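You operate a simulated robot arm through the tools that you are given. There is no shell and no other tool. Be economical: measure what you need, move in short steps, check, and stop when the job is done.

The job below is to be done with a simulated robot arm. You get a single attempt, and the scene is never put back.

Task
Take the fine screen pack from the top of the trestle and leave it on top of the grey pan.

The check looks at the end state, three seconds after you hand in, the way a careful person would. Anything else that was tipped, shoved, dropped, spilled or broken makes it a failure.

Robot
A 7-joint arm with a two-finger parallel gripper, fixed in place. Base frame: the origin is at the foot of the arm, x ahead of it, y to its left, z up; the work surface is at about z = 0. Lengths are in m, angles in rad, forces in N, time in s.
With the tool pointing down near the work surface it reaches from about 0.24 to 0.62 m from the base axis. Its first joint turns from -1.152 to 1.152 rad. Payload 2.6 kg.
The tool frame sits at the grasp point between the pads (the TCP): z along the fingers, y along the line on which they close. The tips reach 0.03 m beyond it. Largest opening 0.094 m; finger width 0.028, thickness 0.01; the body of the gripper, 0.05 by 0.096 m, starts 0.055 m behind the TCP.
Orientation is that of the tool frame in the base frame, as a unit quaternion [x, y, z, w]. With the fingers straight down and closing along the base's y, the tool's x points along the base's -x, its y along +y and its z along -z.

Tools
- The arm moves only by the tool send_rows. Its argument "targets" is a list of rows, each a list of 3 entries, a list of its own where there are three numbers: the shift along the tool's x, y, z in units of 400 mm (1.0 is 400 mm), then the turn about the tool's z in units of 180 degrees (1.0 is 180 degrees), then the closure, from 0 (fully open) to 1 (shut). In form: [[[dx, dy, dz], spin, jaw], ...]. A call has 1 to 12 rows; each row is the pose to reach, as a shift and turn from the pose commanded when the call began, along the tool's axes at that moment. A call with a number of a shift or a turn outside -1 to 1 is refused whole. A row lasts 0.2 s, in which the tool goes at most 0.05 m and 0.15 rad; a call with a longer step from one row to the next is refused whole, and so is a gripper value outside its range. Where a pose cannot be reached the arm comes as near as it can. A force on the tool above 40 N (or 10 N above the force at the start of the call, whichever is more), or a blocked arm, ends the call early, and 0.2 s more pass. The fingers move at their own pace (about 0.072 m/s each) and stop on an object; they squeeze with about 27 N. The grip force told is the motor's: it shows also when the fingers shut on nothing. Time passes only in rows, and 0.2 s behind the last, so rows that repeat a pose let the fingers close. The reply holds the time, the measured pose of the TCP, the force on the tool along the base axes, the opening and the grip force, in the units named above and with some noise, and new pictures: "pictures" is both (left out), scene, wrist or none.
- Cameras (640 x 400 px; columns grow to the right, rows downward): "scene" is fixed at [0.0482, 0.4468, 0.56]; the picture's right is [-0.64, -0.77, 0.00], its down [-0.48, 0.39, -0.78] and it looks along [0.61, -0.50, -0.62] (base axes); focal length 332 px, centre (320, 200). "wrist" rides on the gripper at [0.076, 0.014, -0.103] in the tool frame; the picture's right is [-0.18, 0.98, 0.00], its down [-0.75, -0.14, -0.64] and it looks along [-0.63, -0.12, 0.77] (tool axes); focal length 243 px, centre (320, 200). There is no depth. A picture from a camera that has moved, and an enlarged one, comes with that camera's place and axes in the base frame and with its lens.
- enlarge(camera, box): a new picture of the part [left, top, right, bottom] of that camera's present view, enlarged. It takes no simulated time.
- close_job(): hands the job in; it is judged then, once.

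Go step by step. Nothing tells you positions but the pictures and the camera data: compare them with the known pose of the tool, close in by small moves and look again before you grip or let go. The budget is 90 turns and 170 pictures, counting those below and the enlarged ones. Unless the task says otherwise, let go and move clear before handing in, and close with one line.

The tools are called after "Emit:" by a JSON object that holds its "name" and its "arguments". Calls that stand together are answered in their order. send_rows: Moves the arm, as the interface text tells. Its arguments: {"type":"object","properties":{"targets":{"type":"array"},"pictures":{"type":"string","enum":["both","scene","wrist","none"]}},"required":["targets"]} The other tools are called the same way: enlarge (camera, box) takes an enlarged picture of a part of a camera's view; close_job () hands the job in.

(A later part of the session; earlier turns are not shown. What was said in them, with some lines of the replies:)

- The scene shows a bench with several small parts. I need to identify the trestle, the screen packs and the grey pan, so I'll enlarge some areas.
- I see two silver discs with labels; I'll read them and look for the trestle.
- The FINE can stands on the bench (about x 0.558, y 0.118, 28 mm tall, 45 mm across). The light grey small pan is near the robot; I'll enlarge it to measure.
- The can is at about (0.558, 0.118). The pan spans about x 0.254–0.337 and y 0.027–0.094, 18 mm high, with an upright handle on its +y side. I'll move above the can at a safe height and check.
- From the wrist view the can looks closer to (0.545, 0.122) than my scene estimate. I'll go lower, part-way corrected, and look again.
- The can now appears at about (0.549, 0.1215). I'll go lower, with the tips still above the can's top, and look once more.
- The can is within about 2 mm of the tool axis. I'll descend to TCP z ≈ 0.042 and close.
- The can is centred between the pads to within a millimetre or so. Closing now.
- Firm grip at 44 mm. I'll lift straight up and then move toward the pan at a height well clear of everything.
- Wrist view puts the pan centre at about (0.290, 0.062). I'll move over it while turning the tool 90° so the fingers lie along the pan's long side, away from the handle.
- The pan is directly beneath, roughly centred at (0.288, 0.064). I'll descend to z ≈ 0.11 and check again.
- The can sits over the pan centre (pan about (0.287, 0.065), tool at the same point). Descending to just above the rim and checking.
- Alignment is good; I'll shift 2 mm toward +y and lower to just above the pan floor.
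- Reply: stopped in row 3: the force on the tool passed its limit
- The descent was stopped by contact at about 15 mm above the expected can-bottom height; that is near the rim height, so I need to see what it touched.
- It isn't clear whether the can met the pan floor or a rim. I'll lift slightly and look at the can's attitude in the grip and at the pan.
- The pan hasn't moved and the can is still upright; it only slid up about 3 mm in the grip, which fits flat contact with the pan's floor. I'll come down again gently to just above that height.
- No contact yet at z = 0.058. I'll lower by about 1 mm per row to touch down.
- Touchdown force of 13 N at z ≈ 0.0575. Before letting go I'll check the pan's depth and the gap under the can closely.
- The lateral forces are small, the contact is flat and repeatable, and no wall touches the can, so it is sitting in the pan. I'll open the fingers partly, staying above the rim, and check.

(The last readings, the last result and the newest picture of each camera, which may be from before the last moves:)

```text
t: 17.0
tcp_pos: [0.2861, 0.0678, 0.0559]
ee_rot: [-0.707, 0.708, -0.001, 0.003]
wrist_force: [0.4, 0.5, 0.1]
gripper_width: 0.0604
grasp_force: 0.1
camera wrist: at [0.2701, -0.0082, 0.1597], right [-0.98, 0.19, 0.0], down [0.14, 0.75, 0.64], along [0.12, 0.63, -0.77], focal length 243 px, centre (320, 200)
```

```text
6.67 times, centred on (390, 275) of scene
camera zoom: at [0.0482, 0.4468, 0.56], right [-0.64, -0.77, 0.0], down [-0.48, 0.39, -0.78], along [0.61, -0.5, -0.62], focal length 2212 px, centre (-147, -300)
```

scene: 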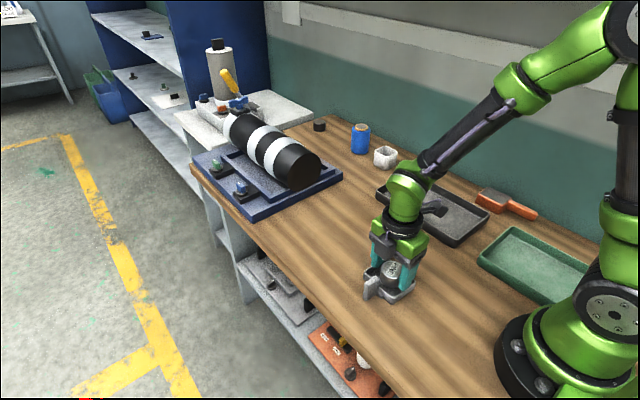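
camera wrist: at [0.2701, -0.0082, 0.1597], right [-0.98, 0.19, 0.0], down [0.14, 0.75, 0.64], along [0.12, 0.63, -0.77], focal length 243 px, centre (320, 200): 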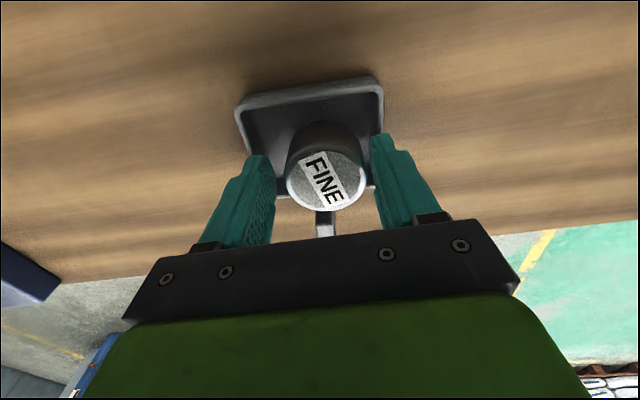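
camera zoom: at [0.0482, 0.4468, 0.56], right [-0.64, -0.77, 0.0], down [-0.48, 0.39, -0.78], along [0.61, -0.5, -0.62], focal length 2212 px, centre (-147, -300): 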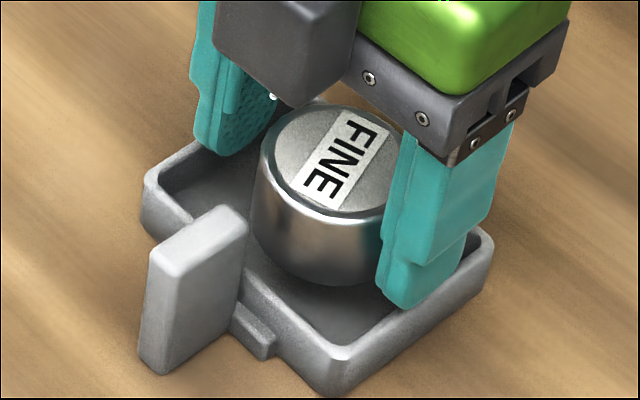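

The can is free and standing inside the pan. I'll lift straight up and check the result.

Emit:
{"name": "send_rows", "arguments": {"targets": [[[0, 0, 0], 0, 0.28], [[0, 0, -0.04], 0, 0.28], [[0, 0, -0.12], 0, 0.28], [[0, 0, -0.24], 0, 0.28], [[0, 0, -0.36], 0, 0.28], [[0.1, 0, -0.4], 0, 0.28], [[0.2, 0, -0.4], 0, 0.28], [[0.2, 0, -0.4], 0, 0.28]]}}

Emit:
{"name": "enlarge", "arguments": {"camera": "scene", "box": [350, 245, 430, 315]}}

```text
t: 18.8
tcp_pos: [0.2866, -0.0163, 0.2154]
ee_rot: [-0.706, 0.708, -0.002, 0.002]
wrist_force: [-0.1, -0.9, 0.0]
gripper_width: 0.0677
grasp_force: 0.1
camera wrist: at [0.2697, -0.091, 0.3201], right [-0.98, 0.19, 0.0], down [0.14, 0.75, 0.64], along [0.12, 0.63, -0.77], focal length 243 px, centre (320, 200)
```

scene: 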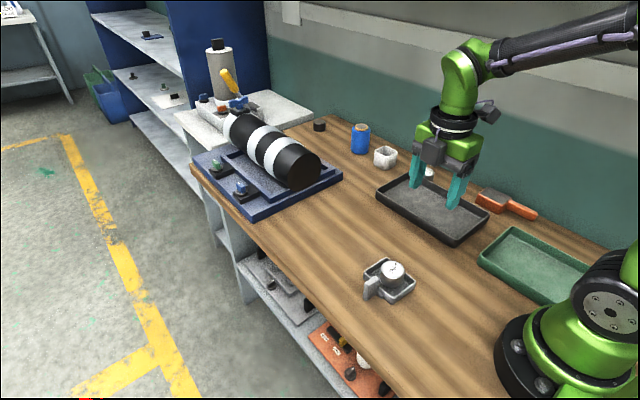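
wrist: 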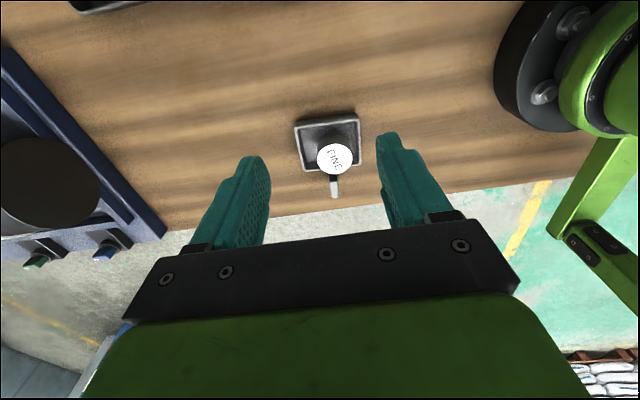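

```text
5.71 times, centred on (390, 280) of scene
camera zoom: at [0.0482, 0.4468, 0.56], right [-0.64, -0.77, 0.0], down [-0.48, 0.39, -0.78], along [0.61, -0.5, -0.62], focal length 1896 px, centre (-80, -257)
```

zoom: 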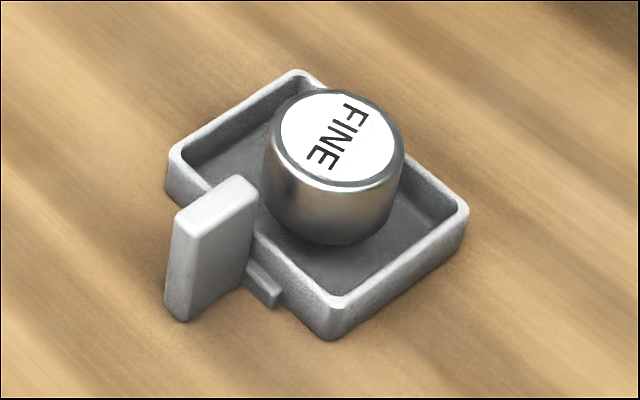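

The FINE pack stands upright inside the grey pan, which hasn't moved. Nothing else looks disturbed, and the gripper is clear, so I'm handing in.

Emit:
{"name": "close_job", "arguments": {}}

```text
The job is handed in.
```

The fine screen pack is on the small grey pan. It stands upright, the gripper is clear, and the job is handed in.
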